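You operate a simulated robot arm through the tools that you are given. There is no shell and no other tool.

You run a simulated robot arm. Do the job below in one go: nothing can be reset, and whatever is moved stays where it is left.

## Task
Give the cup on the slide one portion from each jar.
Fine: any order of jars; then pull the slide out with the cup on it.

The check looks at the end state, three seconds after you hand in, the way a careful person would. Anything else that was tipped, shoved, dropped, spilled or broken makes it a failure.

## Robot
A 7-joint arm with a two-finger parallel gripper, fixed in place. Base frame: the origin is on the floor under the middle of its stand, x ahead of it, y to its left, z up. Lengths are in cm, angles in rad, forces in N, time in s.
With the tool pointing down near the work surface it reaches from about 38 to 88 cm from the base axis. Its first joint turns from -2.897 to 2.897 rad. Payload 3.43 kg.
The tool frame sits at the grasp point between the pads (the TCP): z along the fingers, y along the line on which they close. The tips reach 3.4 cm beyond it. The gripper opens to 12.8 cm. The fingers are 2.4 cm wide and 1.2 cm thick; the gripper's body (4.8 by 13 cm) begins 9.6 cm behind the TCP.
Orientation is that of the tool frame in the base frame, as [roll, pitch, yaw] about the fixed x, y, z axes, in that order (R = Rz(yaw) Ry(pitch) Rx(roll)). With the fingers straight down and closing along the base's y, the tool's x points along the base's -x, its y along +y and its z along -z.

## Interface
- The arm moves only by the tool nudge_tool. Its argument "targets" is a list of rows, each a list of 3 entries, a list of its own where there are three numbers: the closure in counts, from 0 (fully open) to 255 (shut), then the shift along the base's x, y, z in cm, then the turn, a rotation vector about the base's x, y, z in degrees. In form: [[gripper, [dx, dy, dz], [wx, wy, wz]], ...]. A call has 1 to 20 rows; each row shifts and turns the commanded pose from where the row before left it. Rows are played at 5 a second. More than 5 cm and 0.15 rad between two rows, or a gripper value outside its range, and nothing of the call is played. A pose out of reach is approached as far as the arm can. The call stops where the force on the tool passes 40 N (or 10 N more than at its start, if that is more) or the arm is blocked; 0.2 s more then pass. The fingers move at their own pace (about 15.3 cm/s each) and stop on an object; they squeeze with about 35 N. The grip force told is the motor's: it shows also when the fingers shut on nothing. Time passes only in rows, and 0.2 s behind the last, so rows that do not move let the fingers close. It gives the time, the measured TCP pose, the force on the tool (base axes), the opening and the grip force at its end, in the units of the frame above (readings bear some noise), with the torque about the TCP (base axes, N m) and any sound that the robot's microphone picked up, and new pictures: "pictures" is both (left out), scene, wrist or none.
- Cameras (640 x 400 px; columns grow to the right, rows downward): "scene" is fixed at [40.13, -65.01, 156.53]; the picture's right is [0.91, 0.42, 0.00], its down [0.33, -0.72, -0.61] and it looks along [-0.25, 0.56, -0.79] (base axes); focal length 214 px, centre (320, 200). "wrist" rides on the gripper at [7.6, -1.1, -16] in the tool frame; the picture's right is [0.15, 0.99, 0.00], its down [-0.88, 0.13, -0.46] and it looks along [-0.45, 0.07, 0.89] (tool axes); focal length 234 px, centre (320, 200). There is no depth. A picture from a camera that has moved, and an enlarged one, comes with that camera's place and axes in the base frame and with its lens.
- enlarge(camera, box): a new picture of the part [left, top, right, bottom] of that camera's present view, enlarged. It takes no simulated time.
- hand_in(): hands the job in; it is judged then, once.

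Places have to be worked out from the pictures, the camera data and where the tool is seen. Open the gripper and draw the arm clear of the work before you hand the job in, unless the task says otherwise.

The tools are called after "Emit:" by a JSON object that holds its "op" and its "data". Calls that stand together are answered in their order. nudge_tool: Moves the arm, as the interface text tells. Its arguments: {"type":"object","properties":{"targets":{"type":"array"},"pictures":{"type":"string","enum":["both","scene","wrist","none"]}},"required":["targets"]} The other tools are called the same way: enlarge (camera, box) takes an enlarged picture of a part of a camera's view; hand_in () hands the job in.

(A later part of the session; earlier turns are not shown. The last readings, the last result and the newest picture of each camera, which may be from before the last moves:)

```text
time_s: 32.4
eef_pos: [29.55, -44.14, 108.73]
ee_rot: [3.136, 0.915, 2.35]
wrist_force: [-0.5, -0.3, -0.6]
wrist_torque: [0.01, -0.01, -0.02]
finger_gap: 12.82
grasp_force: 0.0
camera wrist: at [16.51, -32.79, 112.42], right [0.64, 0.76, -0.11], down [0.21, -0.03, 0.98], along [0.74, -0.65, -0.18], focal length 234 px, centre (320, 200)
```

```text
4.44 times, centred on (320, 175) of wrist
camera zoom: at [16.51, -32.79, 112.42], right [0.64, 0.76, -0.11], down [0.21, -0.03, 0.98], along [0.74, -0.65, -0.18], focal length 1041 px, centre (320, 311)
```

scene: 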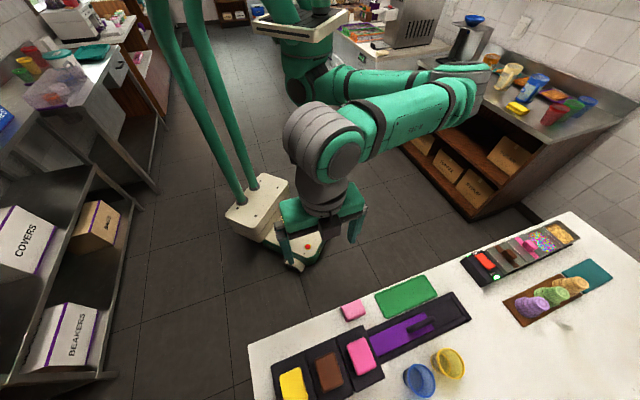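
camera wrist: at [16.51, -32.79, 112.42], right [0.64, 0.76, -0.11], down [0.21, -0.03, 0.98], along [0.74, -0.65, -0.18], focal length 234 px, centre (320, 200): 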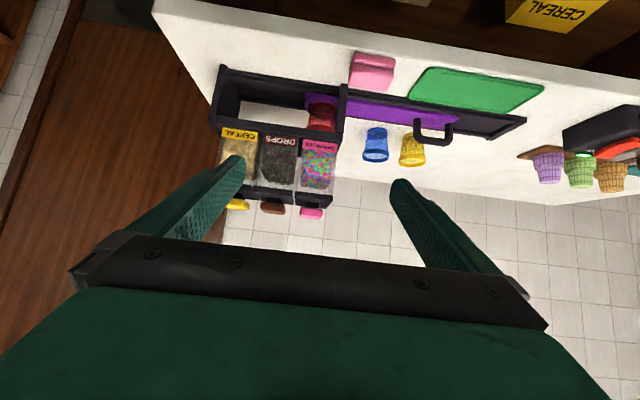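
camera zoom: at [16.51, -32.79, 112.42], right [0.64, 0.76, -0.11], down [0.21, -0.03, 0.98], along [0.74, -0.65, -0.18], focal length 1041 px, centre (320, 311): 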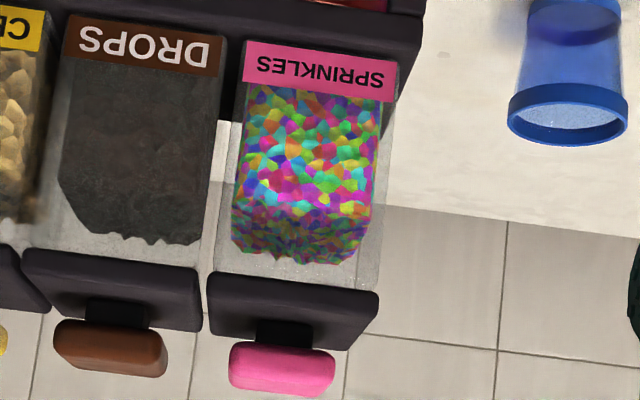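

The cup is centred under SPRINKLES to within ~0.2 cm; the pad's top is at about z≈108.3. I straighten the tool, close the fingers and move above the pink pad.

Emit:
{"op": "nudge_tool", "data": {"targets": [[255, [0.7, -0.7, 1.5], [5.3, 5.3, 0]], [255, [0.7, -0.7, 1.5], [5.3, 5.3, 0]], [255, [0.7, -0.7, 1.5], [5.3, 5.3, 0]], [255, [0.7, -0.7, 1.5], [5.3, 5.3, 0]], [255, [0.7, -0.7, 1.5], [5.3, 5.3, 0]], [255, [0.7, -0.7, 1.5], [5.3, 5.3, 0]], [255, [0.7, -0.7, 1.5], [5.3, 5.3, 0]], [255, [2.8, -2.8, 0], [0, 0, 0]], [255, [2.8, -2.8, 0], [0, 0, 0]], [255, [2.8, -2.8, 0], [0, 0, 0]], [255, [2.8, -2.8, 0], [0, 0, 0]], [255, [0.5, -0.3, 0], [0, 0, 0]]], "pictures": "both"}}

Emit:
{"op": "enlarge", "data": {"camera": "wrist", "box": [240, 120, 400, 240]}}

Emit:
{"op": "enlarge", "data": {"camera": "scene", "box": [270, 280, 430, 400]}}

```text
time_s: 35.0
eef_pos: [45.99, -60.53, 119.14]
ee_rot: [3.14, -0.002, 2.353]
wrist_force: [0.7, -0.1, 1.1]
wrist_torque: [-0.04, -0.01, 0.06]
finger_gap: 0.03
grasp_force: 33.0
camera wrist: at [39.89, -55.87, 135.14], right [0.6, 0.8, 0.0], down [0.71, -0.53, 0.46], along [0.36, -0.27, -0.89], focal length 234 px, centre (320, 200)
```

scene: 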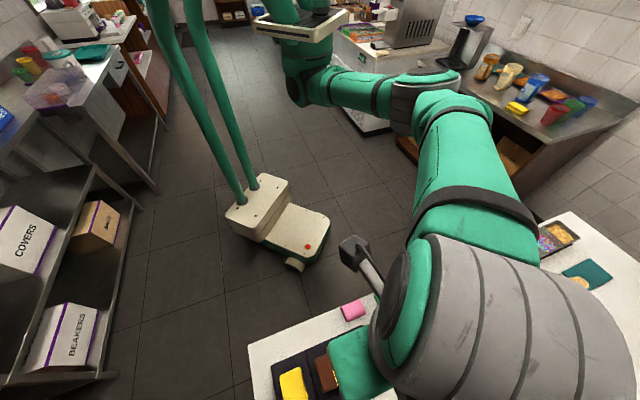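
wrist: 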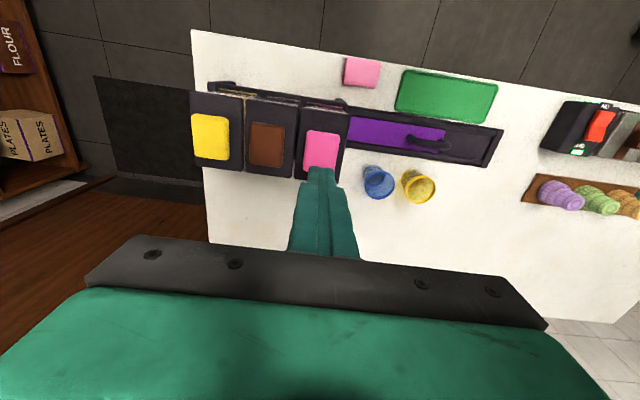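

```text
3.33 times, centred on (320, 180) of wrist
camera zoom: at [39.89, -55.87, 135.14], right [0.6, 0.8, 0.0], down [0.71, -0.53, 0.46], along [0.36, -0.27, -0.89], focal length 781 px, centre (320, 267)
```

zoom: 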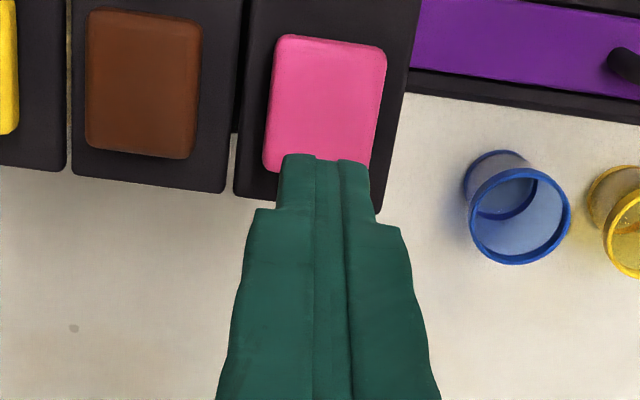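

```text
3.33 times, centred on (350, 340) of scene
camera zoom: at [40.13, -65.01, 156.53], right [0.91, 0.42, 0.0], down [0.33, -0.72, -0.61], along [-0.25, 0.56, -0.79], focal length 715 px, centre (220, -267)
```

zoom: 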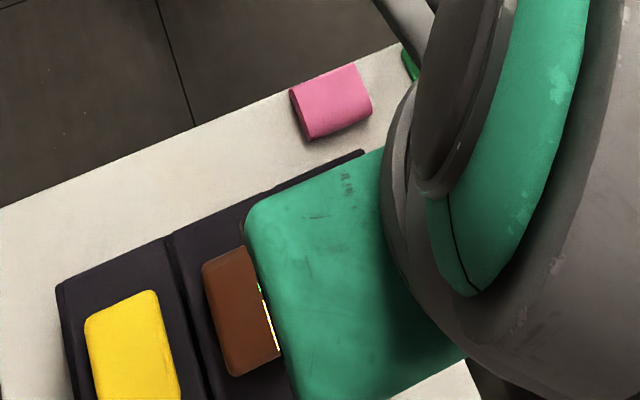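

The fingertips are closed right above the pink pad (pad centre ≈ n 75, q -10). I centre a little and come down to just above it.

Emit:
{"op": "nudge_tool", "data": {"targets": [[255, [-0.03, 0.35, -2.5], [0, 0, 0]], [255, [0, 0, -2.5], [0, 0, 0]], [255, [0, 0, -1.2], [0, 0, 0]]], "pictures": "wrist"}}

Emit:
{"op": "enlarge", "data": {"camera": "wrist", "box": [240, 120, 400, 240]}}

```text
time_s: 35.8
eef_pos: [46.24, -60.05, 112.87]
ee_rot: [3.142, 0.0, 2.352]
wrist_force: [0.5, -0.6, 0.1]
wrist_torque: [0.0, 0.01, 0.05]
finger_gap: 0.0
grasp_force: 33.1
camera wrist: at [39.9, -55.51, 128.92], right [0.6, 0.8, 0.0], down [0.71, -0.53, 0.46], along [0.37, -0.27, -0.89], focal length 234 px, centre (320, 200)
```

wrist: 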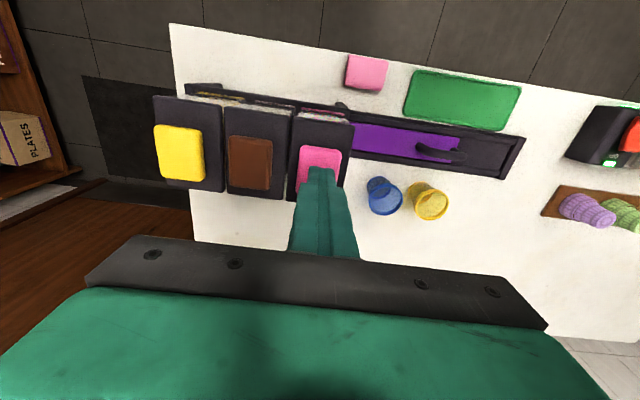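

```text
3.33 times, centred on (320, 180) of wrist
camera zoom: at [39.9, -55.51, 128.92], right [0.6, 0.8, 0.0], down [0.71, -0.53, 0.46], along [0.37, -0.27, -0.89], focal length 781 px, centre (320, 267)
```

zoom: 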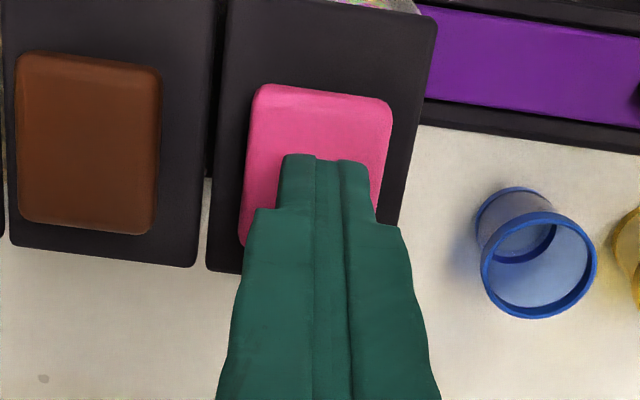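

The tips are about a centimetre above the pink pad and well inside it. I press slowly in 0.2 cm steps, watching force and sound.

Emit:
{"op": "nudge_tool", "data": {"targets": [[255, [0, 0, -0.2], [0, 0, 0]], [255, [0, 0, -0.2], [0, 0, 0]], [255, [0, 0, -0.2], [0, 0, 0]], [255, [0, 0, -0.2], [0, 0, 0]], [255, [0, 0, -0.2], [0, 0, 0]], [255, [0, 0, -0.2], [0, 0, 0]]], "pictures": "wrist"}}

```text
time_s: 37.2
eef_pos: [46.17, -60.09, 111.89]
ee_rot: [-3.141, 0.001, 2.353]
wrist_force: [1.2, 0.5, 0.5]
wrist_torque: [-0.01, 0.01, 0.01]
finger_gap: 0.01
grasp_force: 33.2
camera wrist: at [39.9, -55.52, 127.77], right [0.6, 0.8, 0.0], down [0.71, -0.53, 0.46], along [0.37, -0.27, -0.89], focal length 234 px, centre (320, 200)
```

wrist: 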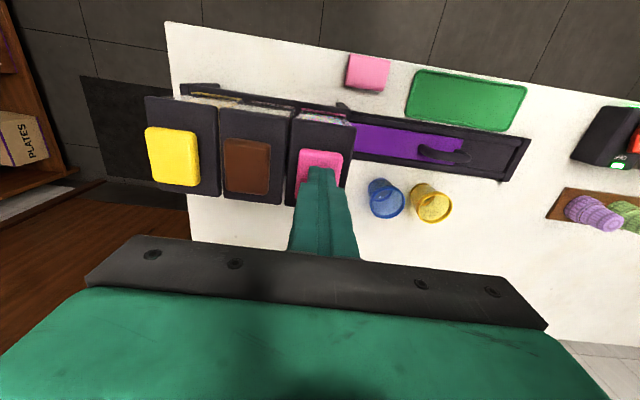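

No contact yet at TCP z 111.8. I continue down in small steps.

Emit:
{"op": "nudge_tool", "data": {"targets": [[255, [0, 0, -0.2], [0, 0, 0]], [255, [0, 0, -0.2], [0, 0, 0]], [255, [0, 0, -0.2], [0, 0, 0]], [255, [0, 0, -0.2], [0, 0, 0]]], "pictures": "none"}}

```text
time_s: 38.2
eef_pos: [46.08, -60.09, 110.96]
ee_rot: [3.141, -0.002, 2.354]
wrist_force: [-0.9, 1.5, 1.9]
wrist_torque: [0.04, 0.02, -0.03]
finger_gap: 0.0
grasp_force: 32.9
```

A slight upward force of 1.9 N suggests first contact with tips at z≈107.5. I continue pressing in 0.2 cm steps.

Emit:
{"op": "nudge_tool", "data": {"targets": [[255, [0, 0, -0.2], [0, 0, 0]], [255, [0, 0, -0.2], [0, 0, 0]], [255, [0, 0, -0.2], [0, 0, 0]]], "pictures": "none"}}

```text
time_s: 39.0
eef_pos: [46.04, -60.06, 110.47]
ee_rot: [-3.141, 0.003, 2.353]
wrist_force: [0.7, -2.8, 8.9]
wrist_torque: [-0.08, -0.01, -0.02]
finger_gap: 0.04
grasp_force: 33.4
```

The pad pushes back with 8.9 N, like a spring. I press further.

Emit:
{"op": "nudge_tool", "data": {"targets": [[255, [0, 0, -0.2], [0, 0, 0]], [255, [0, 0, -0.2], [0, 0, 0]]], "pictures": "wrist"}}

Emit:
{"op": "enlarge", "data": {"camera": "wrist", "box": [240, 80, 400, 200]}}

```text
time_s: 39.6
eef_pos: [46.15, -60.2, 110.24]
ee_rot: [-3.14, 0.004, 2.353]
wrist_force: [1.6, 0.3, 33.9]
wrist_torque: [0.11, -0.01, -0.09]
finger_gap: 0.0
grasp_force: 33.1
camera wrist: at [39.85, -55.51, 126.18], right [0.6, 0.8, 0.0], down [0.71, -0.53, 0.46], along [0.37, -0.28, -0.89], focal length 234 px, centre (320, 200)
```

wrist: 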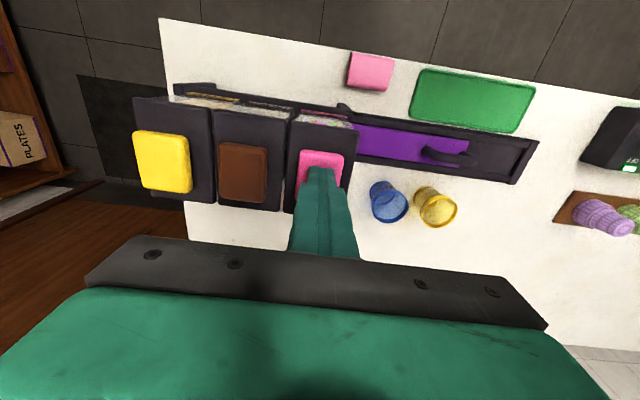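

```text
3.33 times, centred on (320, 140) of wrist
camera zoom: at [39.85, -55.51, 126.18], right [0.6, 0.8, 0.0], down [0.71, -0.53, 0.46], along [0.37, -0.28, -0.89], focal length 781 px, centre (320, 400)
```

zoom: 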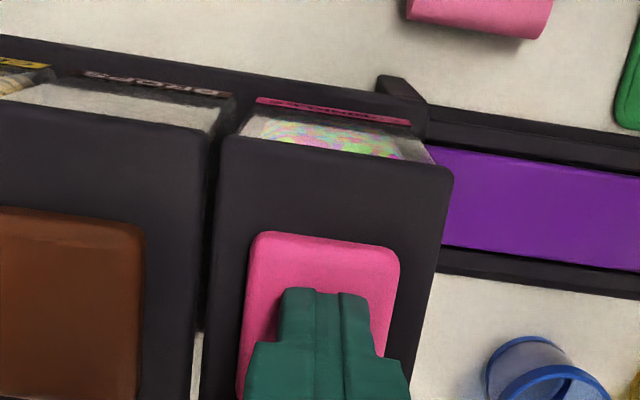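

The force climbed to 34 N with hardly any more travel, so the pad is at its end stop. I rise to release it and then look into the cup.

Emit:
{"op": "nudge_tool", "data": {"targets": [[255, [0, 0, 0], [0, 0, 0]], [255, [0, 0, 0.5], [0, 0, 0]], [255, [0, 0, 1], [0, 0, 0]], [255, [0, 0, 2], [0, 0, 0]], [255, [0, 0, 3], [0, 0, 0]], [255, [0, 0, 3], [0, 0, 0]]], "pictures": "both"}}

Emit:
{"op": "enlarge", "data": {"camera": "wrist", "box": [240, 80, 400, 200]}}

```text
time_s: 41.0
eef_pos: [46.06, -60.23, 119.51]
ee_rot: [3.142, -0.002, 2.353]
wrist_force: [0.5, -0.9, -0.8]
wrist_torque: [0.02, 0.0, -0.01]
finger_gap: 0.01
grasp_force: 32.4
camera wrist: at [39.84, -55.62, 135.48], right [0.6, 0.8, 0.0], down [0.71, -0.53, 0.45], along [0.36, -0.27, -0.89], focal length 234 px, centre (320, 200)
```

scene: 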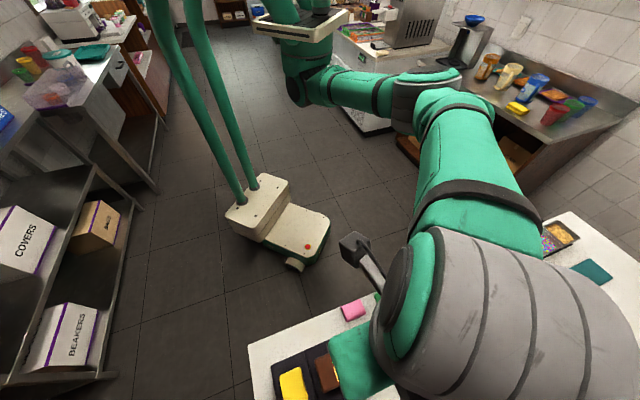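
wrist: 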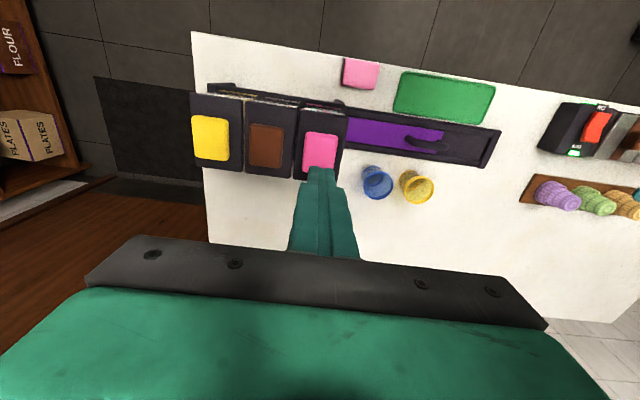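

```text
3.33 times, centred on (320, 140) of wrist
camera zoom: at [39.84, -55.62, 135.48], right [0.6, 0.8, 0.0], down [0.71, -0.53, 0.45], along [0.36, -0.27, -0.89], focal length 781 px, centre (320, 400)
```

zoom: 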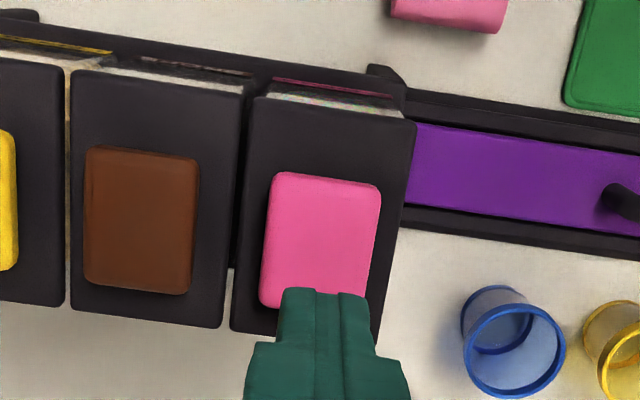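

Released. I draw back toward the base and tilt to look under the jars at the cup.

Emit:
{"op": "nudge_tool", "data": {"targets": [[255, [-2.8, 2.8, 0], [0, 0, 0]], [255, [-2.8, 2.8, 0], [0, 0, 0]], [255, [-2.8, 2.8, 0], [0, 0, 0]], [255, [-2.8, 2.8, 0], [0, 0, 0]], [0, [-0.7, 0.7, -1.5], [-5.3, -5.3, 0]], [0, [-0.7, 0.7, -1.5], [-5.3, -5.3, 0]], [0, [-0.7, 0.7, -1.5], [-5.3, -5.3, 0]], [0, [-0.7, 0.7, -1.5], [-5.3, -5.3, 0]], [0, [-0.7, 0.7, -1.5], [-5.3, -5.3, 0]], [0, [-0.7, 0.7, -1.5], [-5.3, -5.3, 0]], [0, [-0.7, 0.7, -1.5], [-5.3, -5.3, 0]]], "pictures": "wrist"}}

Emit:
{"op": "enlarge", "data": {"camera": "wrist", "box": [220, 80, 400, 220]}}

Emit:
{"op": "enlarge", "data": {"camera": "wrist", "box": [280, 80, 360, 140]}}

```text
time_s: 43.4
eef_pos: [29.91, -44.19, 108.97]
ee_rot: [3.137, 0.914, 2.352]
wrist_force: [-0.1, 0.3, -0.3]
wrist_torque: [-0.01, 0.0, -0.01]
finger_gap: 12.79
grasp_force: 0.0
camera wrist: at [16.92, -32.65, 112.67], right [0.64, 0.76, -0.11], down [0.21, -0.03, 0.98], along [0.74, -0.65, -0.19], focal length 234 px, centre (320, 200)
```

wrist: 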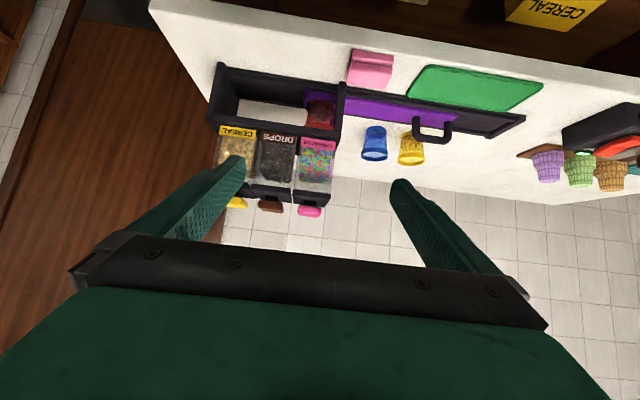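

```text
2.86 times, centred on (310, 150) of wrist
camera zoom: at [16.92, -32.65, 112.67], right [0.64, 0.76, -0.11], down [0.21, -0.03, 0.98], along [0.74, -0.65, -0.19], focal length 669 px, centre (349, 343)
```

zoom: 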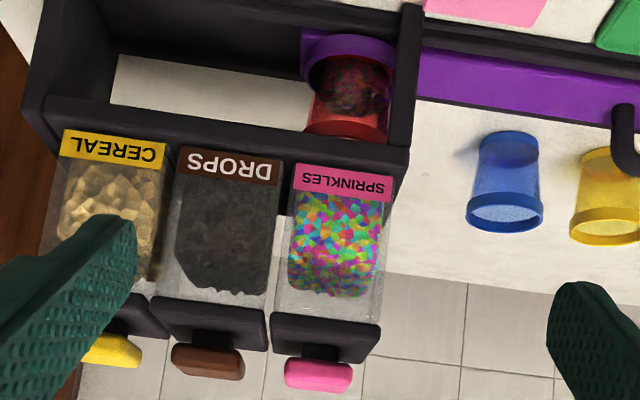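

```text
6.67 times, centred on (320, 110) of wrist
camera zoom: at [16.92, -32.65, 112.67], right [0.64, 0.76, -0.11], down [0.21, -0.03, 0.98], along [0.74, -0.65, -0.19], focal length 1561 px, centre (320, 800)
```

zoom: 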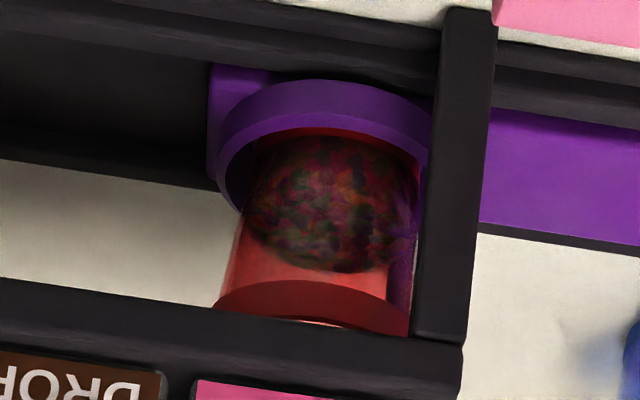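

The cup now holds a heap of sprinkles, so one press gave one portion and nothing spilled. Next I straighten up and go over the handle, to shift the slide on to DROPS.

Emit:
{"op": "nudge_tool", "data": {"targets": [[0, [0.7, -0.7, 1.5], [5.3, 5.3, 0]], [0, [0.7, -0.7, 1.5], [5.3, 5.3, 0]], [0, [0.7, -0.7, 1.5], [5.3, 5.3, 0]], [0, [0.7, -0.7, 1.5], [5.3, 5.3, 0]], [0, [0.7, -0.7, 1.5], [5.3, 5.3, 0]], [0, [0.7, -0.7, 1.5], [5.3, 5.3, 0]], [0, [0.7, -0.7, 1.5], [5.3, 5.3, 0]], [0, [4.5, 0.71, 0], [0, 0, 0]], [0, [4.5, 0.71, 0], [0, 0, 0]], [0, [4.5, 0.71, 0], [0, 0, 0]], [0, [4.5, 0.71, 0], [0, 0, 0]], [0, [4.5, 0.71, 0], [0, 0, 0]], [0, [4.5, 0.71, 0], [0, 0, 0]]], "pictures": "both"}}

Emit:
{"op": "enlarge", "data": {"camera": "wrist", "box": [240, 90, 400, 210]}}

```text
time_s: 46.2
eef_pos: [61.85, -44.6, 119.53]
ee_rot: [-3.141, 0.0, 2.352]
wrist_force: [-0.9, 0.2, 0.7]
wrist_torque: [0.0, -0.04, 0.01]
finger_gap: 12.83
grasp_force: 0.1
camera wrist: at [55.59, -40.09, 135.48], right [0.6, 0.8, 0.0], down [0.71, -0.53, 0.46], along [0.36, -0.27, -0.89], focal length 234 px, centre (320, 200)
```

scene: 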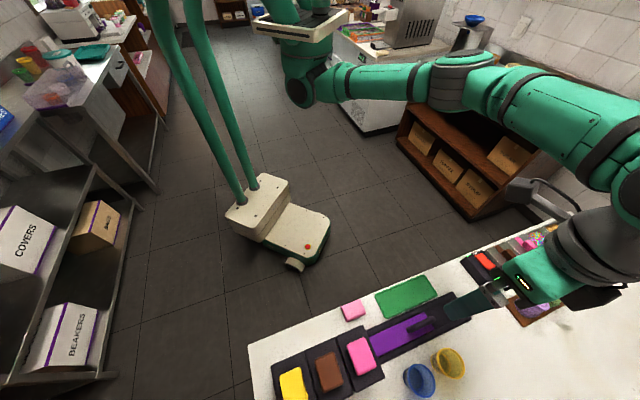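
wrist: 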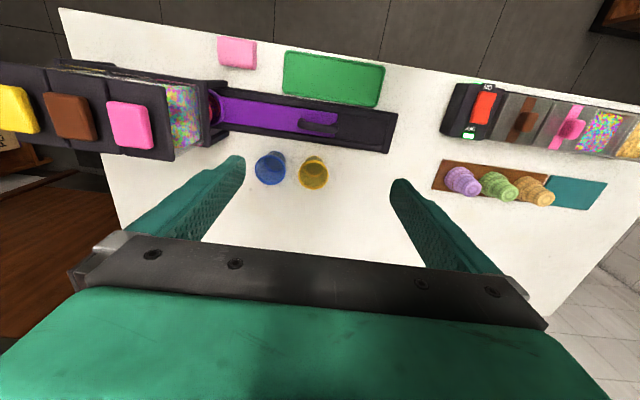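

```text
3.33 times, centred on (320, 150) of wrist
camera zoom: at [55.59, -40.09, 135.48], right [0.6, 0.8, 0.0], down [0.71, -0.53, 0.46], along [0.36, -0.27, -0.89], focal length 781 px, centre (320, 367)
```

zoom: 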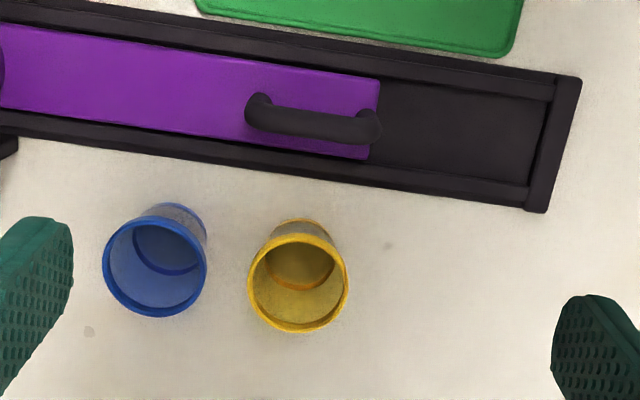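

The handle now spans q≈8 to 15.7 at n≈75.6. I lower with the fingers wide open on either end of the handle, to hold it lengthwise.

Emit:
{"op": "nudge_tool", "data": {"targets": [[0, [-0.07, -0.49, -4.5], [0, 0, 0]], [0, [0, 0, -4.7], [0, 0, 0]], [0, [0, 0, -4.7], [0, 0, 0]], [0, [0, 0, -4.7], [0, 0, 0]], [0, [0, 0, -4.7], [0, 0, 0]], [0, [0, 0, -4], [0, 0, 0]]], "pictures": "both"}}

Emit:
{"op": "enlarge", "data": {"camera": "wrist", "box": [220, 100, 420, 250]}}

```text
time_s: 47.6
eef_pos: [61.9, -45.32, 92.27]
ee_rot: [3.141, -0.001, 2.353]
wrist_force: [-0.6, -0.7, -0.5]
wrist_torque: [0.0, 0.03, 0.01]
finger_gap: 12.77
grasp_force: 0.1
camera wrist: at [55.71, -40.59, 108.16], right [0.6, 0.8, 0.0], down [0.71, -0.53, 0.46], along [0.36, -0.27, -0.89], focal length 234 px, centre (320, 200)
```

scene: 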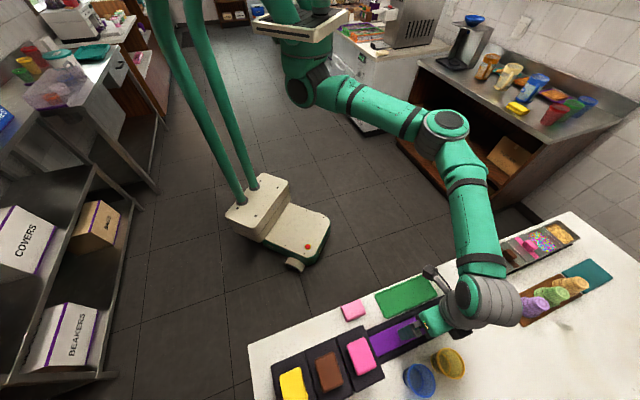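
wrist: 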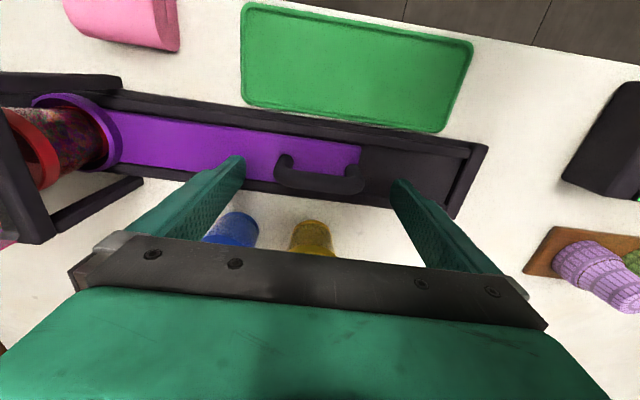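

```text
2.67 times, centred on (320, 175) of wrist
camera zoom: at [55.71, -40.59, 108.16], right [0.6, 0.8, 0.0], down [0.71, -0.53, 0.46], along [0.36, -0.27, -0.89], focal length 624 px, centre (320, 267)
```

zoom: 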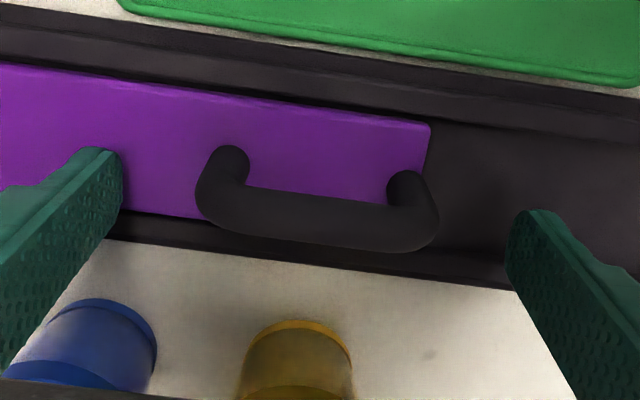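

The handle is centred between the fingers. I lower 2.3 cm and close lengthwise on it.

Emit:
{"op": "nudge_tool", "data": {"targets": [[0, [0, 0, -1.2], [0, 0, 0]], [0, [0, 0, -1.1], [0, 0, 0]], [60, [0, 0, 0], [0, 0, 0]], [80, [0, 0, 0], [0, 0, 0]], [255, [0, 0, 0], [0, 0, 0]], [255, [0, 0, 0], [0, 0, 0]]], "pictures": "wrist"}}

Emit:
{"op": "enlarge", "data": {"camera": "wrist", "box": [220, 100, 420, 250]}}

```text
time_s: 49.0
eef_pos: [61.8, -45.09, 89.84]
ee_rot: [-3.141, 0.0, 2.353]
wrist_force: [-0.4, -1.2, -2.2]
wrist_torque: [-0.3, 0.06, -0.02]
finger_gap: 7.92
grasp_force: 45.3
camera wrist: at [55.67, -40.61, 105.84], right [0.6, 0.8, 0.0], down [0.71, -0.53, 0.46], along [0.36, -0.27, -0.89], focal length 234 px, centre (320, 200)
```

wrist: 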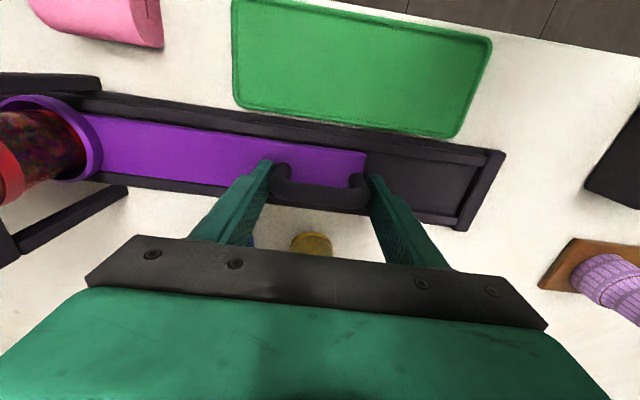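

```text
2.67 times, centred on (320, 175) of wrist
camera zoom: at [55.67, -40.61, 105.84], right [0.6, 0.8, 0.0], down [0.71, -0.53, 0.46], along [0.36, -0.27, -0.89], focal length 624 px, centre (320, 267)
```

zoom: 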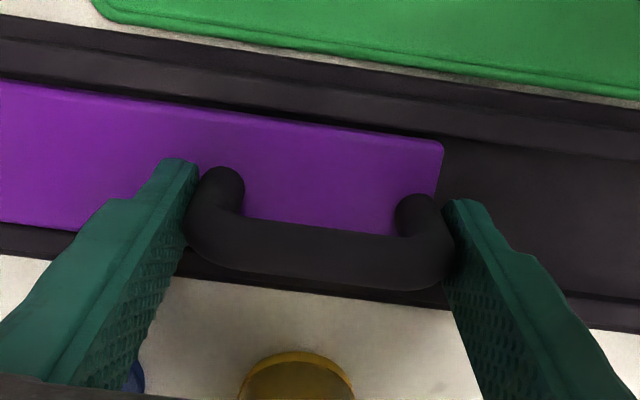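

The handle is held lengthwise (7.9 cm, centre q = 11.8). I push the slide 6.6 cm further in, to put the cup under DROPS.

Emit:
{"op": "nudge_tool", "data": {"targets": [[255, [-0.28, -0.28, 0], [0, 0, 0]], [255, [-0.64, -0.64, 0], [0, 0, 0]], [255, [-0.64, -0.64, 0], [0, 0, 0]], [255, [-0.64, -0.64, 0], [0, 0, 0]], [255, [-0.64, -0.64, 0], [0, 0, 0]], [255, [-0.64, -0.64, 0], [0, 0, 0]], [255, [-0.64, -0.64, 0], [0, 0, 0]], [255, [-0.35, -0.35, 0], [0, 0, 0]], [255, [-0.2, -0.2, 0], [0, 0, 0]], [255, [0, 0, 0], [0, 0, 0]]], "pictures": "wrist"}}

```text
time_s: 51.2
eef_pos: [57.19, -49.73, 89.77]
ee_rot: [-3.142, 0.0, 2.352]
wrist_force: [7.7, -7.1, -9.7]
wrist_torque: [-0.71, -0.09, -0.12]
finger_gap: 7.91
grasp_force: 44.9
camera wrist: at [51.01, -45.26, 105.84], right [0.6, 0.8, 0.0], down [0.71, -0.53, 0.46], along [0.36, -0.27, -0.89], focal length 234 px, centre (320, 200)
```

wrist: 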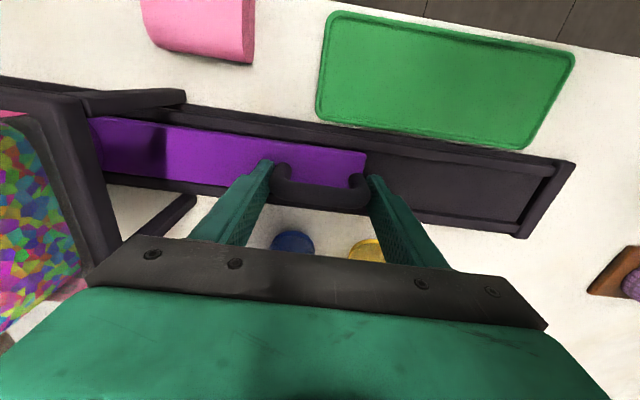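

The slide moved 6.54 cm with a firm hold. I relieve the side load, open the fingers and rise straight up.

Emit:
{"op": "nudge_tool", "data": {"targets": [[255, [0.05, -0.05, -0.05], [0, 0, 0]], [60, [0, 0, 0], [0, 0, 0]], [60, [0, 0, 0], [0, 0, 0]], [60, [0, 0, 1.5], [0, 0, 0]], [60, [0, 0, 4.5], [0, 0, 0]], [60, [0, 0, 4.8], [0, 0, 0]], [60, [0, 0, 4.8], [0, 0, 0]], [60, [0, 0, 4.8], [0, 0, 0]], [60, [0, 0, 4.8], [0, 0, 0]], [60, [0, 0, 4.5], [0, 0, 0]]], "pictures": "both"}}

Emit:
{"op": "enlarge", "data": {"camera": "wrist", "box": [180, 80, 400, 230]}}

```text
time_s: 53.4
eef_pos: [57.24, -49.93, 119.65]
ee_rot: [3.139, -0.001, 2.352]
wrist_force: [0.3, -0.4, 0.2]
wrist_torque: [0.05, 0.04, 0.0]
finger_gap: 9.8
grasp_force: 0.1
camera wrist: at [51.05, -45.39, 135.6], right [0.6, 0.8, 0.0], down [0.71, -0.53, 0.46], along [0.36, -0.27, -0.89], focal length 234 px, centre (320, 200)
```

scene: 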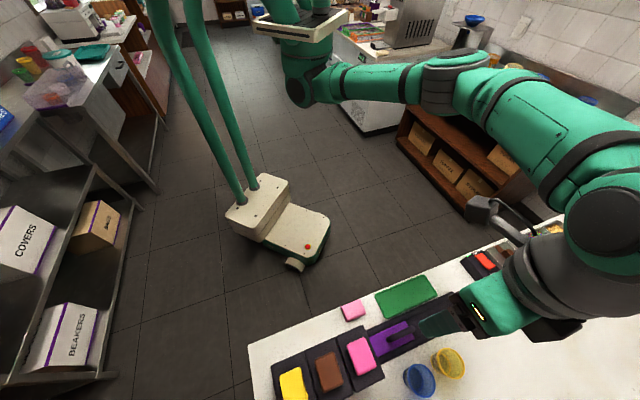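
wrist: 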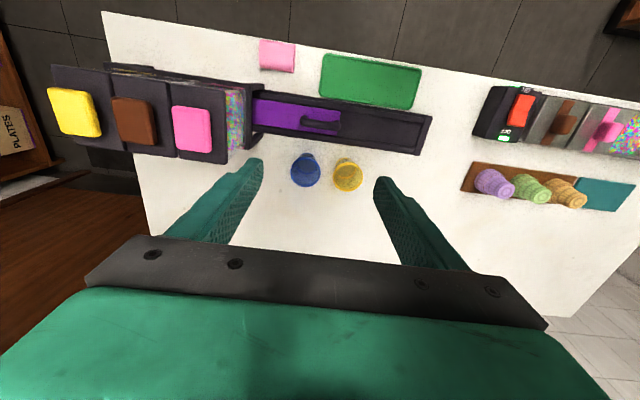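

```text
2.67 times, centred on (290, 155) of wrist
camera zoom: at [51.05, -45.39, 135.6], right [0.6, 0.8, 0.0], down [0.71, -0.53, 0.46], along [0.36, -0.27, -0.89], focal length 624 px, centre (400, 320)
```

zoom: 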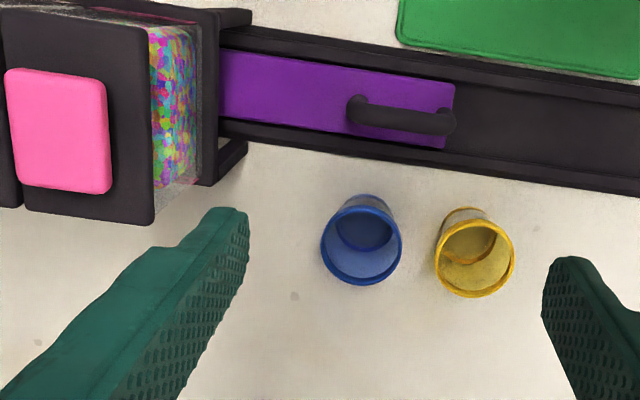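

Now I go to the base-side view again to check that the cup sits centred under DROPS.

Emit:
{"op": "nudge_tool", "data": {"targets": [[0, [-4.1, -0.3, 0], [0, 0, 0]], [0, [-4.1, -0.3, 0], [0, 0, 0]], [0, [-4.1, -0.3, 0], [0, 0, 0]], [0, [-4.1, -0.3, 0], [0, 0, 0]], [0, [-4.1, -0.3, 0], [0, 0, 0]], [0, [-4.1, -0.3, 0], [0, 0, 0]], [0, [-0.7, 0.7, -1.5], [-5.3, -5.3, 0]], [0, [-0.7, 0.7, -1.5], [-5.3, -5.3, 0]], [0, [-0.7, 0.7, -1.5], [-5.3, -5.3, 0]], [0, [-0.7, 0.7, -1.5], [-5.3, -5.3, 0]], [0, [-0.7, 0.7, -1.5], [-5.3, -5.3, 0]], [0, [-0.7, 0.7, -1.5], [-5.3, -5.3, 0]], [0, [-0.7, 0.7, -1.5], [-5.3, -5.3, 0]]], "pictures": "wrist"}}

Emit:
{"op": "enlarge", "data": {"camera": "wrist", "box": [250, 80, 390, 220]}}

Emit:
{"op": "enlarge", "data": {"camera": "wrist", "box": [270, 80, 350, 140]}}

```text
time_s: 56.2
eef_pos: [27.7, -46.63, 108.88]
ee_rot: [3.14, 0.917, 2.352]
wrist_force: [0.9, 1.0, -0.3]
wrist_torque: [-0.03, 0.04, -0.02]
finger_gap: 12.81
grasp_force: 0.0
camera wrist: at [14.63, -35.31, 112.71], right [0.64, 0.76, -0.12], down [0.21, -0.03, 0.98], along [0.74, -0.65, -0.18], focal length 234 px, centre (320, 200)
```

wrist: 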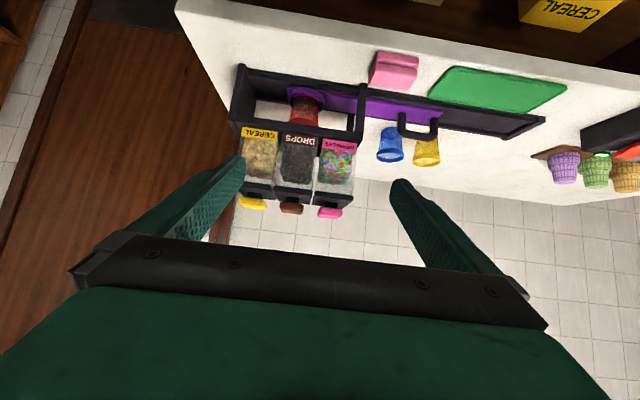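

```text
2.86 times, centred on (320, 150) of wrist
camera zoom: at [14.63, -35.31, 112.71], right [0.64, 0.76, -0.12], down [0.21, -0.03, 0.98], along [0.74, -0.65, -0.18], focal length 669 px, centre (320, 343)
```

zoom: 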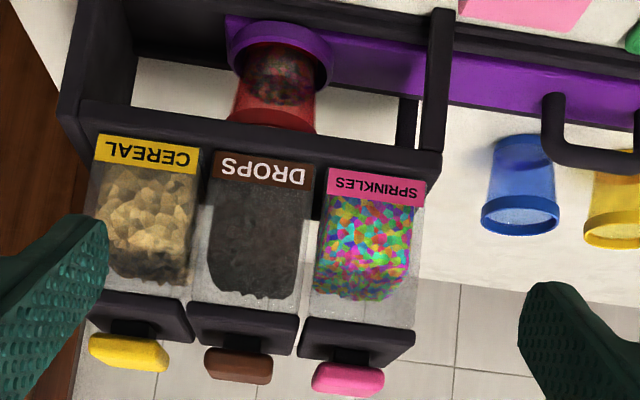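

```text
6.67 times, centred on (310, 110) of wrist
camera zoom: at [14.63, -35.31, 112.71], right [0.64, 0.76, -0.12], down [0.21, -0.03, 0.98], along [0.74, -0.65, -0.18], focal length 1561 px, centre (387, 800)
```

zoom: 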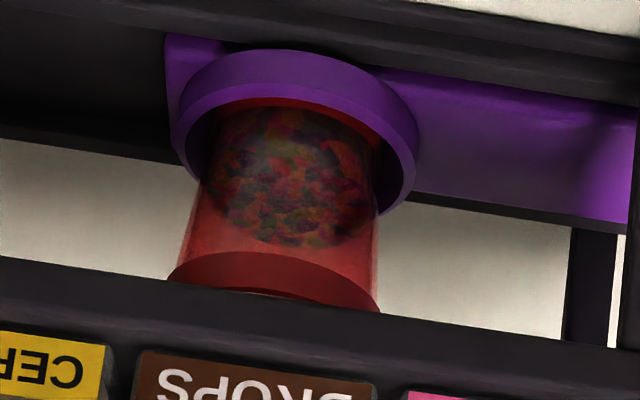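

The cup, still holding the sprinkles, is centred under DROPS within ~0.2 cm. I straighten the tool, close the fingers and move above the brown pad.

Emit:
{"op": "nudge_tool", "data": {"targets": [[255, [0.7, -0.7, 1.5], [5.3, 5.3, 0]], [255, [0.7, -0.7, 1.5], [5.3, 5.3, 0]], [255, [0.7, -0.7, 1.5], [5.3, 5.3, 0]], [255, [0.7, -0.7, 1.5], [5.3, 5.3, 0]], [255, [0.7, -0.7, 1.5], [5.3, 5.3, 0]], [255, [0.7, -0.7, 1.5], [5.3, 5.3, 0]], [255, [0.7, -0.7, 1.5], [5.3, 5.3, 0]], [255, [2.21, -3.31, 0], [0, 0, 0]], [255, [2.21, -3.31, 0], [0, 0, 0]], [255, [2.21, -3.31, 0], [0, 0, 0]], [255, [2.21, -3.31, 0], [0, 0, 0]], [255, [0, 0, -2.5], [0, 0, 0]], [255, [0, 0, -2.5], [0, 0, 0]]], "pictures": "wrist"}}

Emit:
{"op": "enlarge", "data": {"camera": "wrist", "box": [240, 120, 400, 240]}}

```text
time_s: 59.0
eef_pos: [41.39, -64.98, 114.42]
ee_rot: [3.141, -0.001, 2.353]
wrist_force: [0.9, -0.2, -0.2]
wrist_torque: [-0.01, -0.01, -0.02]
finger_gap: 0.0
grasp_force: 33.7
camera wrist: at [35.24, -60.28, 130.48], right [0.6, 0.8, 0.0], down [0.71, -0.53, 0.46], along [0.36, -0.27, -0.89], focal length 234 px, centre (320, 200)
```

wrist: 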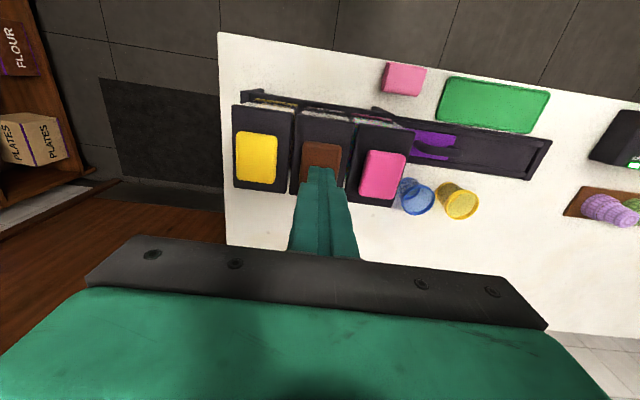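

```text
3.33 times, centred on (320, 180) of wrist
camera zoom: at [35.24, -60.28, 130.48], right [0.6, 0.8, 0.0], down [0.71, -0.53, 0.46], along [0.36, -0.27, -0.89], focal length 781 px, centre (320, 267)
```

zoom: 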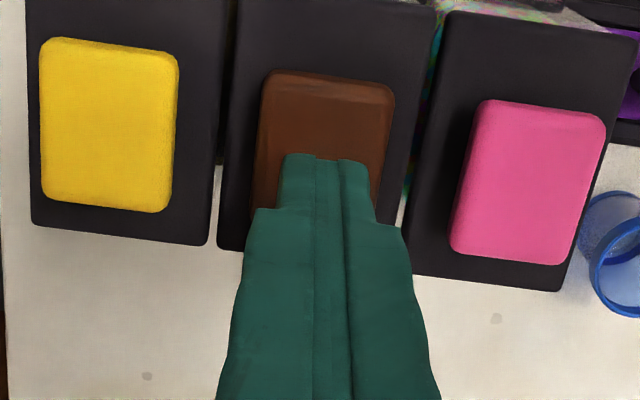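

The tips are centred over the brown pad. I descend to just above it and press in 0.2 cm steps as before.

Emit:
{"op": "nudge_tool", "data": {"targets": [[255, [0, 0, -1.2], [0, 0, 0]], [255, [0, 0, -1.2], [0, 0, 0]], [255, [0, 0, -0.6], [0, 0, 0]], [255, [0, 0, -0.3], [0, 0, 0]], [255, [0, 0, -0.2], [0, 0, 0]], [255, [0, 0, -0.2], [0, 0, 0]], [255, [0, 0, -0.2], [0, 0, 0]], [255, [0, 0, -0.2], [0, 0, 0]]], "pictures": "none"}}

```text
time_s: 60.8
eef_pos: [41.57, -65.02, 110.45]
ee_rot: [-3.141, 0.002, 2.353]
wrist_force: [0.5, -0.1, 6.5]
wrist_torque: [0.02, 0.0, -0.03]
finger_gap: 0.01
grasp_force: 32.6
```

The pad pushes back with 6.5 N at TCP z 110.45, just like the first one. I press the last bit to its stop, then hold.

Emit:
{"op": "nudge_tool", "data": {"targets": [[255, [0, 0, -0.2], [0, 0, 0]], [255, [0, 0, -0.2], [0, 0, 0]], [255, [0, 0, -0.1], [0, 0, 0]], [255, [0, 0, 0], [0, 0, 0]]], "pictures": "none"}}

```text
time_s: 62.0
eef_pos: [41.27, -64.85, 110.27]
ee_rot: [-3.139, 0.006, 2.352]
wrist_force: [-1.4, 6.4, 19.5]
wrist_torque: [0.28, 0.08, -0.02]
finger_gap: 0.01
grasp_force: 33.3
stopped in row 4: the force on the tool passed its limit at 41 N (the readings are from after the stop); the commanded pose is now the measured one
```

The pad reached its stop (41 N briefly). I rise to release it, then go back to the view of the cup.

Emit:
{"op": "nudge_tool", "data": {"targets": [[255, [0, 0, 0.5], [0, 0, 0]], [255, [0, 0, 1], [0, 0, 0]], [255, [0, 0, 2.5], [0, 0, 0]], [255, [0, 0, 2.5], [0, 0, 0]], [255, [0, 0, 2.5], [0, 0, 0]], [255, [-2.8, 2.8, 0], [0, 0, 0]], [255, [-2.8, 2.8, 0], [0, 0, 0]], [255, [-2.8, 2.8, 0], [0, 0, 0]], [255, [-2.8, 2.8, 0], [0, 0, 0]], [0, [-0.7, 0.7, -1.5], [-5.3, -5.3, 0]], [0, [-0.7, 0.7, -1.5], [-5.3, -5.3, 0]], [0, [-0.7, 0.7, -1.5], [-5.3, -5.3, 0]], [0, [-0.7, 0.7, -1.5], [-5.3, -5.3, 0]], [0, [-0.7, 0.7, -1.5], [-5.3, -5.3, 0]], [0, [-0.7, 0.7, -1.5], [-5.3, -5.3, 0]], [0, [-0.7, 0.7, -1.5], [-5.3, -5.3, 0]]], "pictures": "wrist"}}

Emit:
{"op": "enlarge", "data": {"camera": "wrist", "box": [260, 70, 400, 210]}}

Emit:
{"op": "enlarge", "data": {"camera": "wrist", "box": [290, 80, 370, 140]}}

```text
time_s: 65.3
eef_pos: [25.22, -48.75, 108.65]
ee_rot: [-3.141, 0.92, 2.352]
wrist_force: [0.1, 0.1, -0.2]
wrist_torque: [0.01, -0.01, -0.05]
finger_gap: 12.8
grasp_force: 0.0
camera wrist: at [12.23, -37.37, 112.24], right [0.64, 0.76, -0.12], down [0.21, -0.03, 0.98], along [0.74, -0.65, -0.18], focal length 234 px, centre (320, 200)
```

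wrist: 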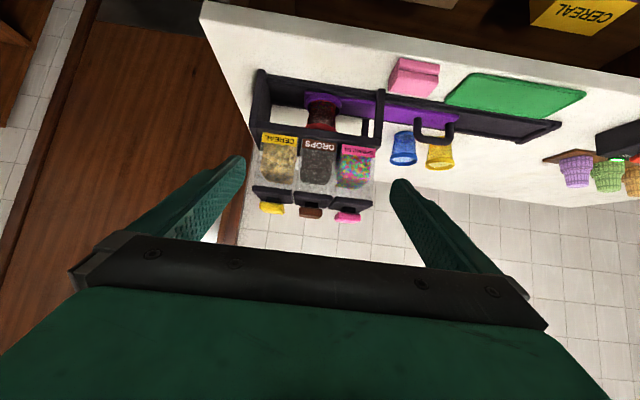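

```text
2.86 times, centred on (330, 140) of wrist
camera zoom: at [12.23, -37.37, 112.24], right [0.64, 0.76, -0.12], down [0.21, -0.03, 0.98], along [0.74, -0.65, -0.18], focal length 669 px, centre (291, 371)
```

zoom: 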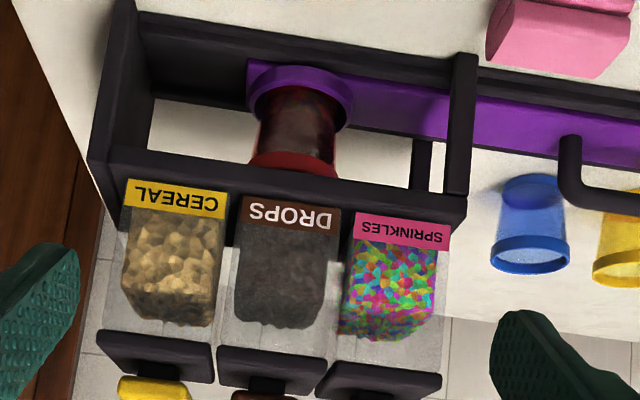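

```text
6.67 times, centred on (330, 110) of wrist
camera zoom: at [12.23, -37.37, 112.24], right [0.64, 0.76, -0.12], down [0.21, -0.03, 0.98], along [0.74, -0.65, -0.18], focal length 1561 px, centre (253, 800)
```

zoom: 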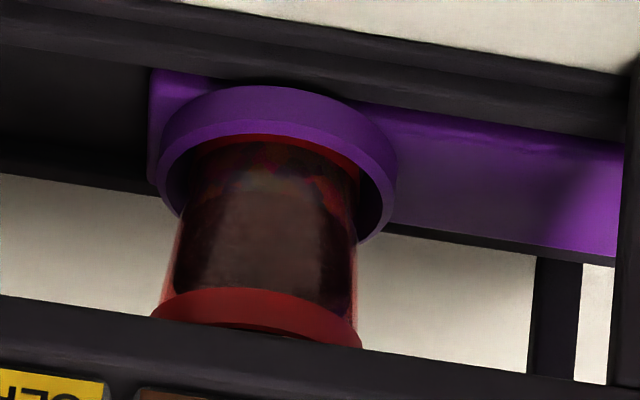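

DROPS are now on top of the sprinkles, with nothing spilled. For CEREAL I turn the tool back to yaw 45° (the long way) and go above the outer half of the handle to grip the bar crosswise.

Emit:
{"op": "nudge_tool", "data": {"targets": [[150, [0.7, -0.7, 1.5], [5.3, 5.3, 0]], [150, [0.7, -0.7, 1.5], [5.3, 5.3, 0]], [150, [0.7, -0.7, 1.5], [5.3, 5.3, 0]], [150, [0.7, -0.7, 1.5], [5.3, 5.3, 0]], [150, [0.7, -0.7, 1.5], [5.3, 5.3, 0]], [150, [0.7, -0.7, 1.5], [5.3, 5.3, 0]], [150, [0.7, -0.7, 1.5], [5.3, 5.3, 0]], [150, [0.89, 0.17, 0], [0, 0, 8.44]], [150, [0.89, 0.17, 0], [0, 0, 8.44]], [150, [0.89, 0.17, 0], [0, 0, 8.44]], [150, [0.89, 0.17, 0], [0, 0, 8.44]], [150, [0.89, 0.17, 0], [0, 0, 8.44]], [150, [0.89, 0.17, 0], [0, 0, 8.44]], [150, [0.89, 0.17, 0], [0, 0, 8.44]], [150, [0.89, 0.17, 0], [0, 0, 8.44]], [150, [0.89, 0.17, 0], [0, 0, 8.44]], [150, [0.89, 0.17, 0], [0, 0, 8.44]], [150, [0.89, 0.17, 0], [0, 0, 8.44]], [150, [0.89, 0.17, 0], [0, 0, 8.44]]], "pictures": "none"}}

Emit:
{"op": "nudge_tool", "data": {"targets": [[150, [0.89, 0.17, 0], [0, 0, 8.44]], [150, [0.89, 0.17, 0], [0, 0, 8.44]], [150, [0.89, 0.17, 0], [0, 0, 8.44]], [150, [0.89, 0.17, 0], [0, 0, 8.44]], [150, [0.89, 0.17, 0], [0, 0, 8.44]], [150, [0.89, 0.17, 0], [0, 0, 8.44]], [150, [0.89, 0.17, 0], [0, 0, 8.44]], [150, [0.89, 0.17, 0], [0, 0, 8.44]], [150, [0.89, 0.17, 0], [0, 0, 8.44]], [150, [0.89, 0.17, 0], [0, 0, 8.44]], [150, [0.89, 0.17, 0], [0, 0, 8.44]], [150, [0.89, 0.17, 0], [0, 0, 8.44]], [150, [0.89, 0.17, 0], [0, 0, 8.44]], [150, [0.89, 0.17, 0], [0, 0, 8.44]], [150, [0.89, 0.17, 0], [0, 0, 8.44]], [150, [0.89, 0.17, 0], [0, 0, 8.44]], [150, [0.89, 0.17, 0], [0, 0, 8.44]], [150, [0.89, 0.17, 0], [0, 0, 8.44]], [150, [0.89, 0.17, 0], [0, 0, 8.44]], [150, [0.89, 0.17, 0], [0, 0, 8.44]]], "pictures": "both"}}

```text
time_s: 69.3
eef_pos: [40.88, -51.7, 119.09]
ee_rot: [-3.14, 0.004, -2.159]
wrist_force: [-0.1, 0.2, -0.9]
wrist_torque: [-0.01, 0.03, -0.03]
finger_gap: 5.27
grasp_force: 0.0
```

```text
time_s: 73.5
eef_pos: [58.67, -48.37, 119.16]
ee_rot: [-3.139, 0.003, 0.787]
wrist_force: [0.1, -0.1, -1.2]
wrist_torque: [-0.03, -0.01, 0.01]
finger_gap: 5.25
grasp_force: 0.0
camera wrist: at [63.26, -42.2, 135.08], right [0.8, -0.6, 0.0], down [-0.53, -0.71, 0.46], along [-0.27, -0.37, -0.89], focal length 234 px, centre (320, 200)
```

scene: 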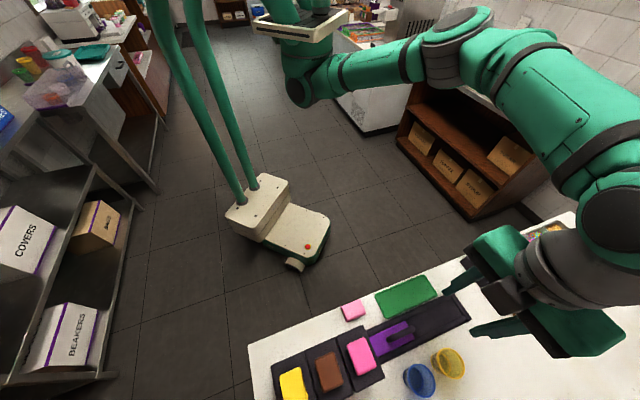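
wrist: 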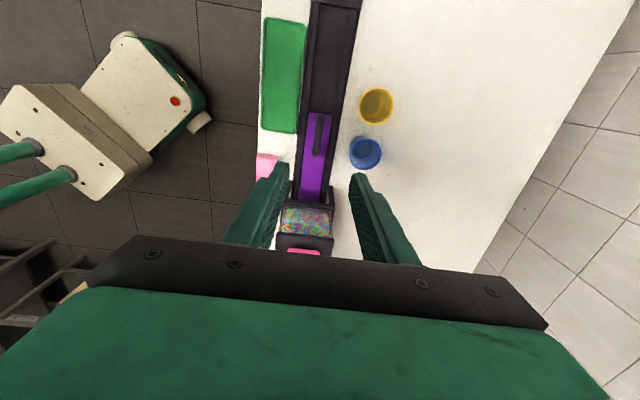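

The tool is above the outer part of the bar (q = 7.3), with fingers across it. I descend to just above grasp height and check.

Emit:
{"op": "nudge_tool", "data": {"targets": [[150, [0, 0, -4.7], [0, 0, 0]], [150, [0, 0, -4.7], [0, 0, 0]], [150, [0, 0, -4.7], [0, 0, 0]], [150, [0, 0, -4.7], [0, 0, 0]], [150, [0, 0, -4.7], [0, 0, 0]], [150, [0, 0, -3], [0, 0, 0]]], "pictures": "both"}}

Emit:
{"op": "enlarge", "data": {"camera": "wrist", "box": [220, 100, 420, 240]}}

```text
time_s: 75.0
eef_pos: [58.64, -48.26, 92.53]
ee_rot: [-3.14, 0.004, 0.783]
wrist_force: [0.2, 0.0, 1.1]
wrist_torque: [-0.01, 0.01, -0.04]
finger_gap: 5.28
grasp_force: 0.0
camera wrist: at [63.27, -42.18, 108.52], right [0.8, -0.6, 0.0], down [-0.53, -0.71, 0.46], along [-0.27, -0.37, -0.89], focal length 234 px, centre (320, 200)
```

scene: 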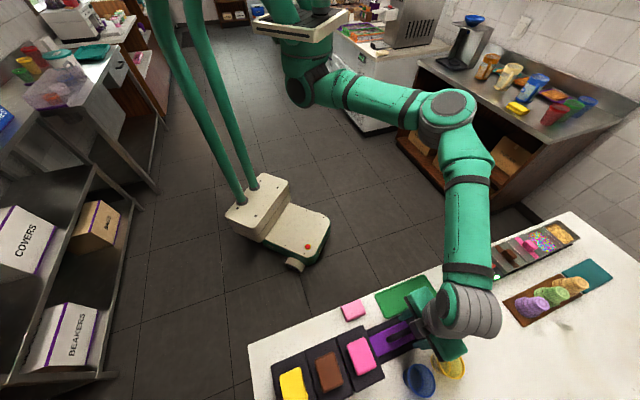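
wrist: 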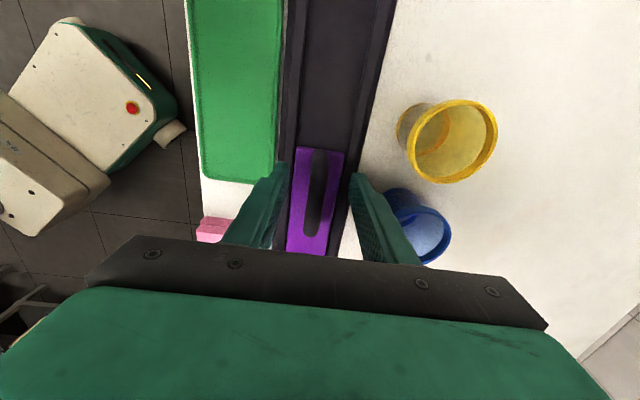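

```text
2.86 times, centred on (320, 170) of wrist
camera zoom: at [63.27, -42.18, 108.52], right [0.8, -0.6, 0.0], down [-0.53, -0.71, 0.46], along [-0.27, -0.37, -0.89], focal length 669 px, centre (320, 286)
```

zoom: 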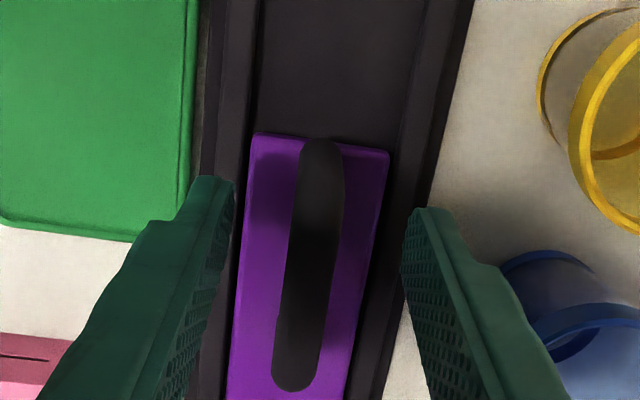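

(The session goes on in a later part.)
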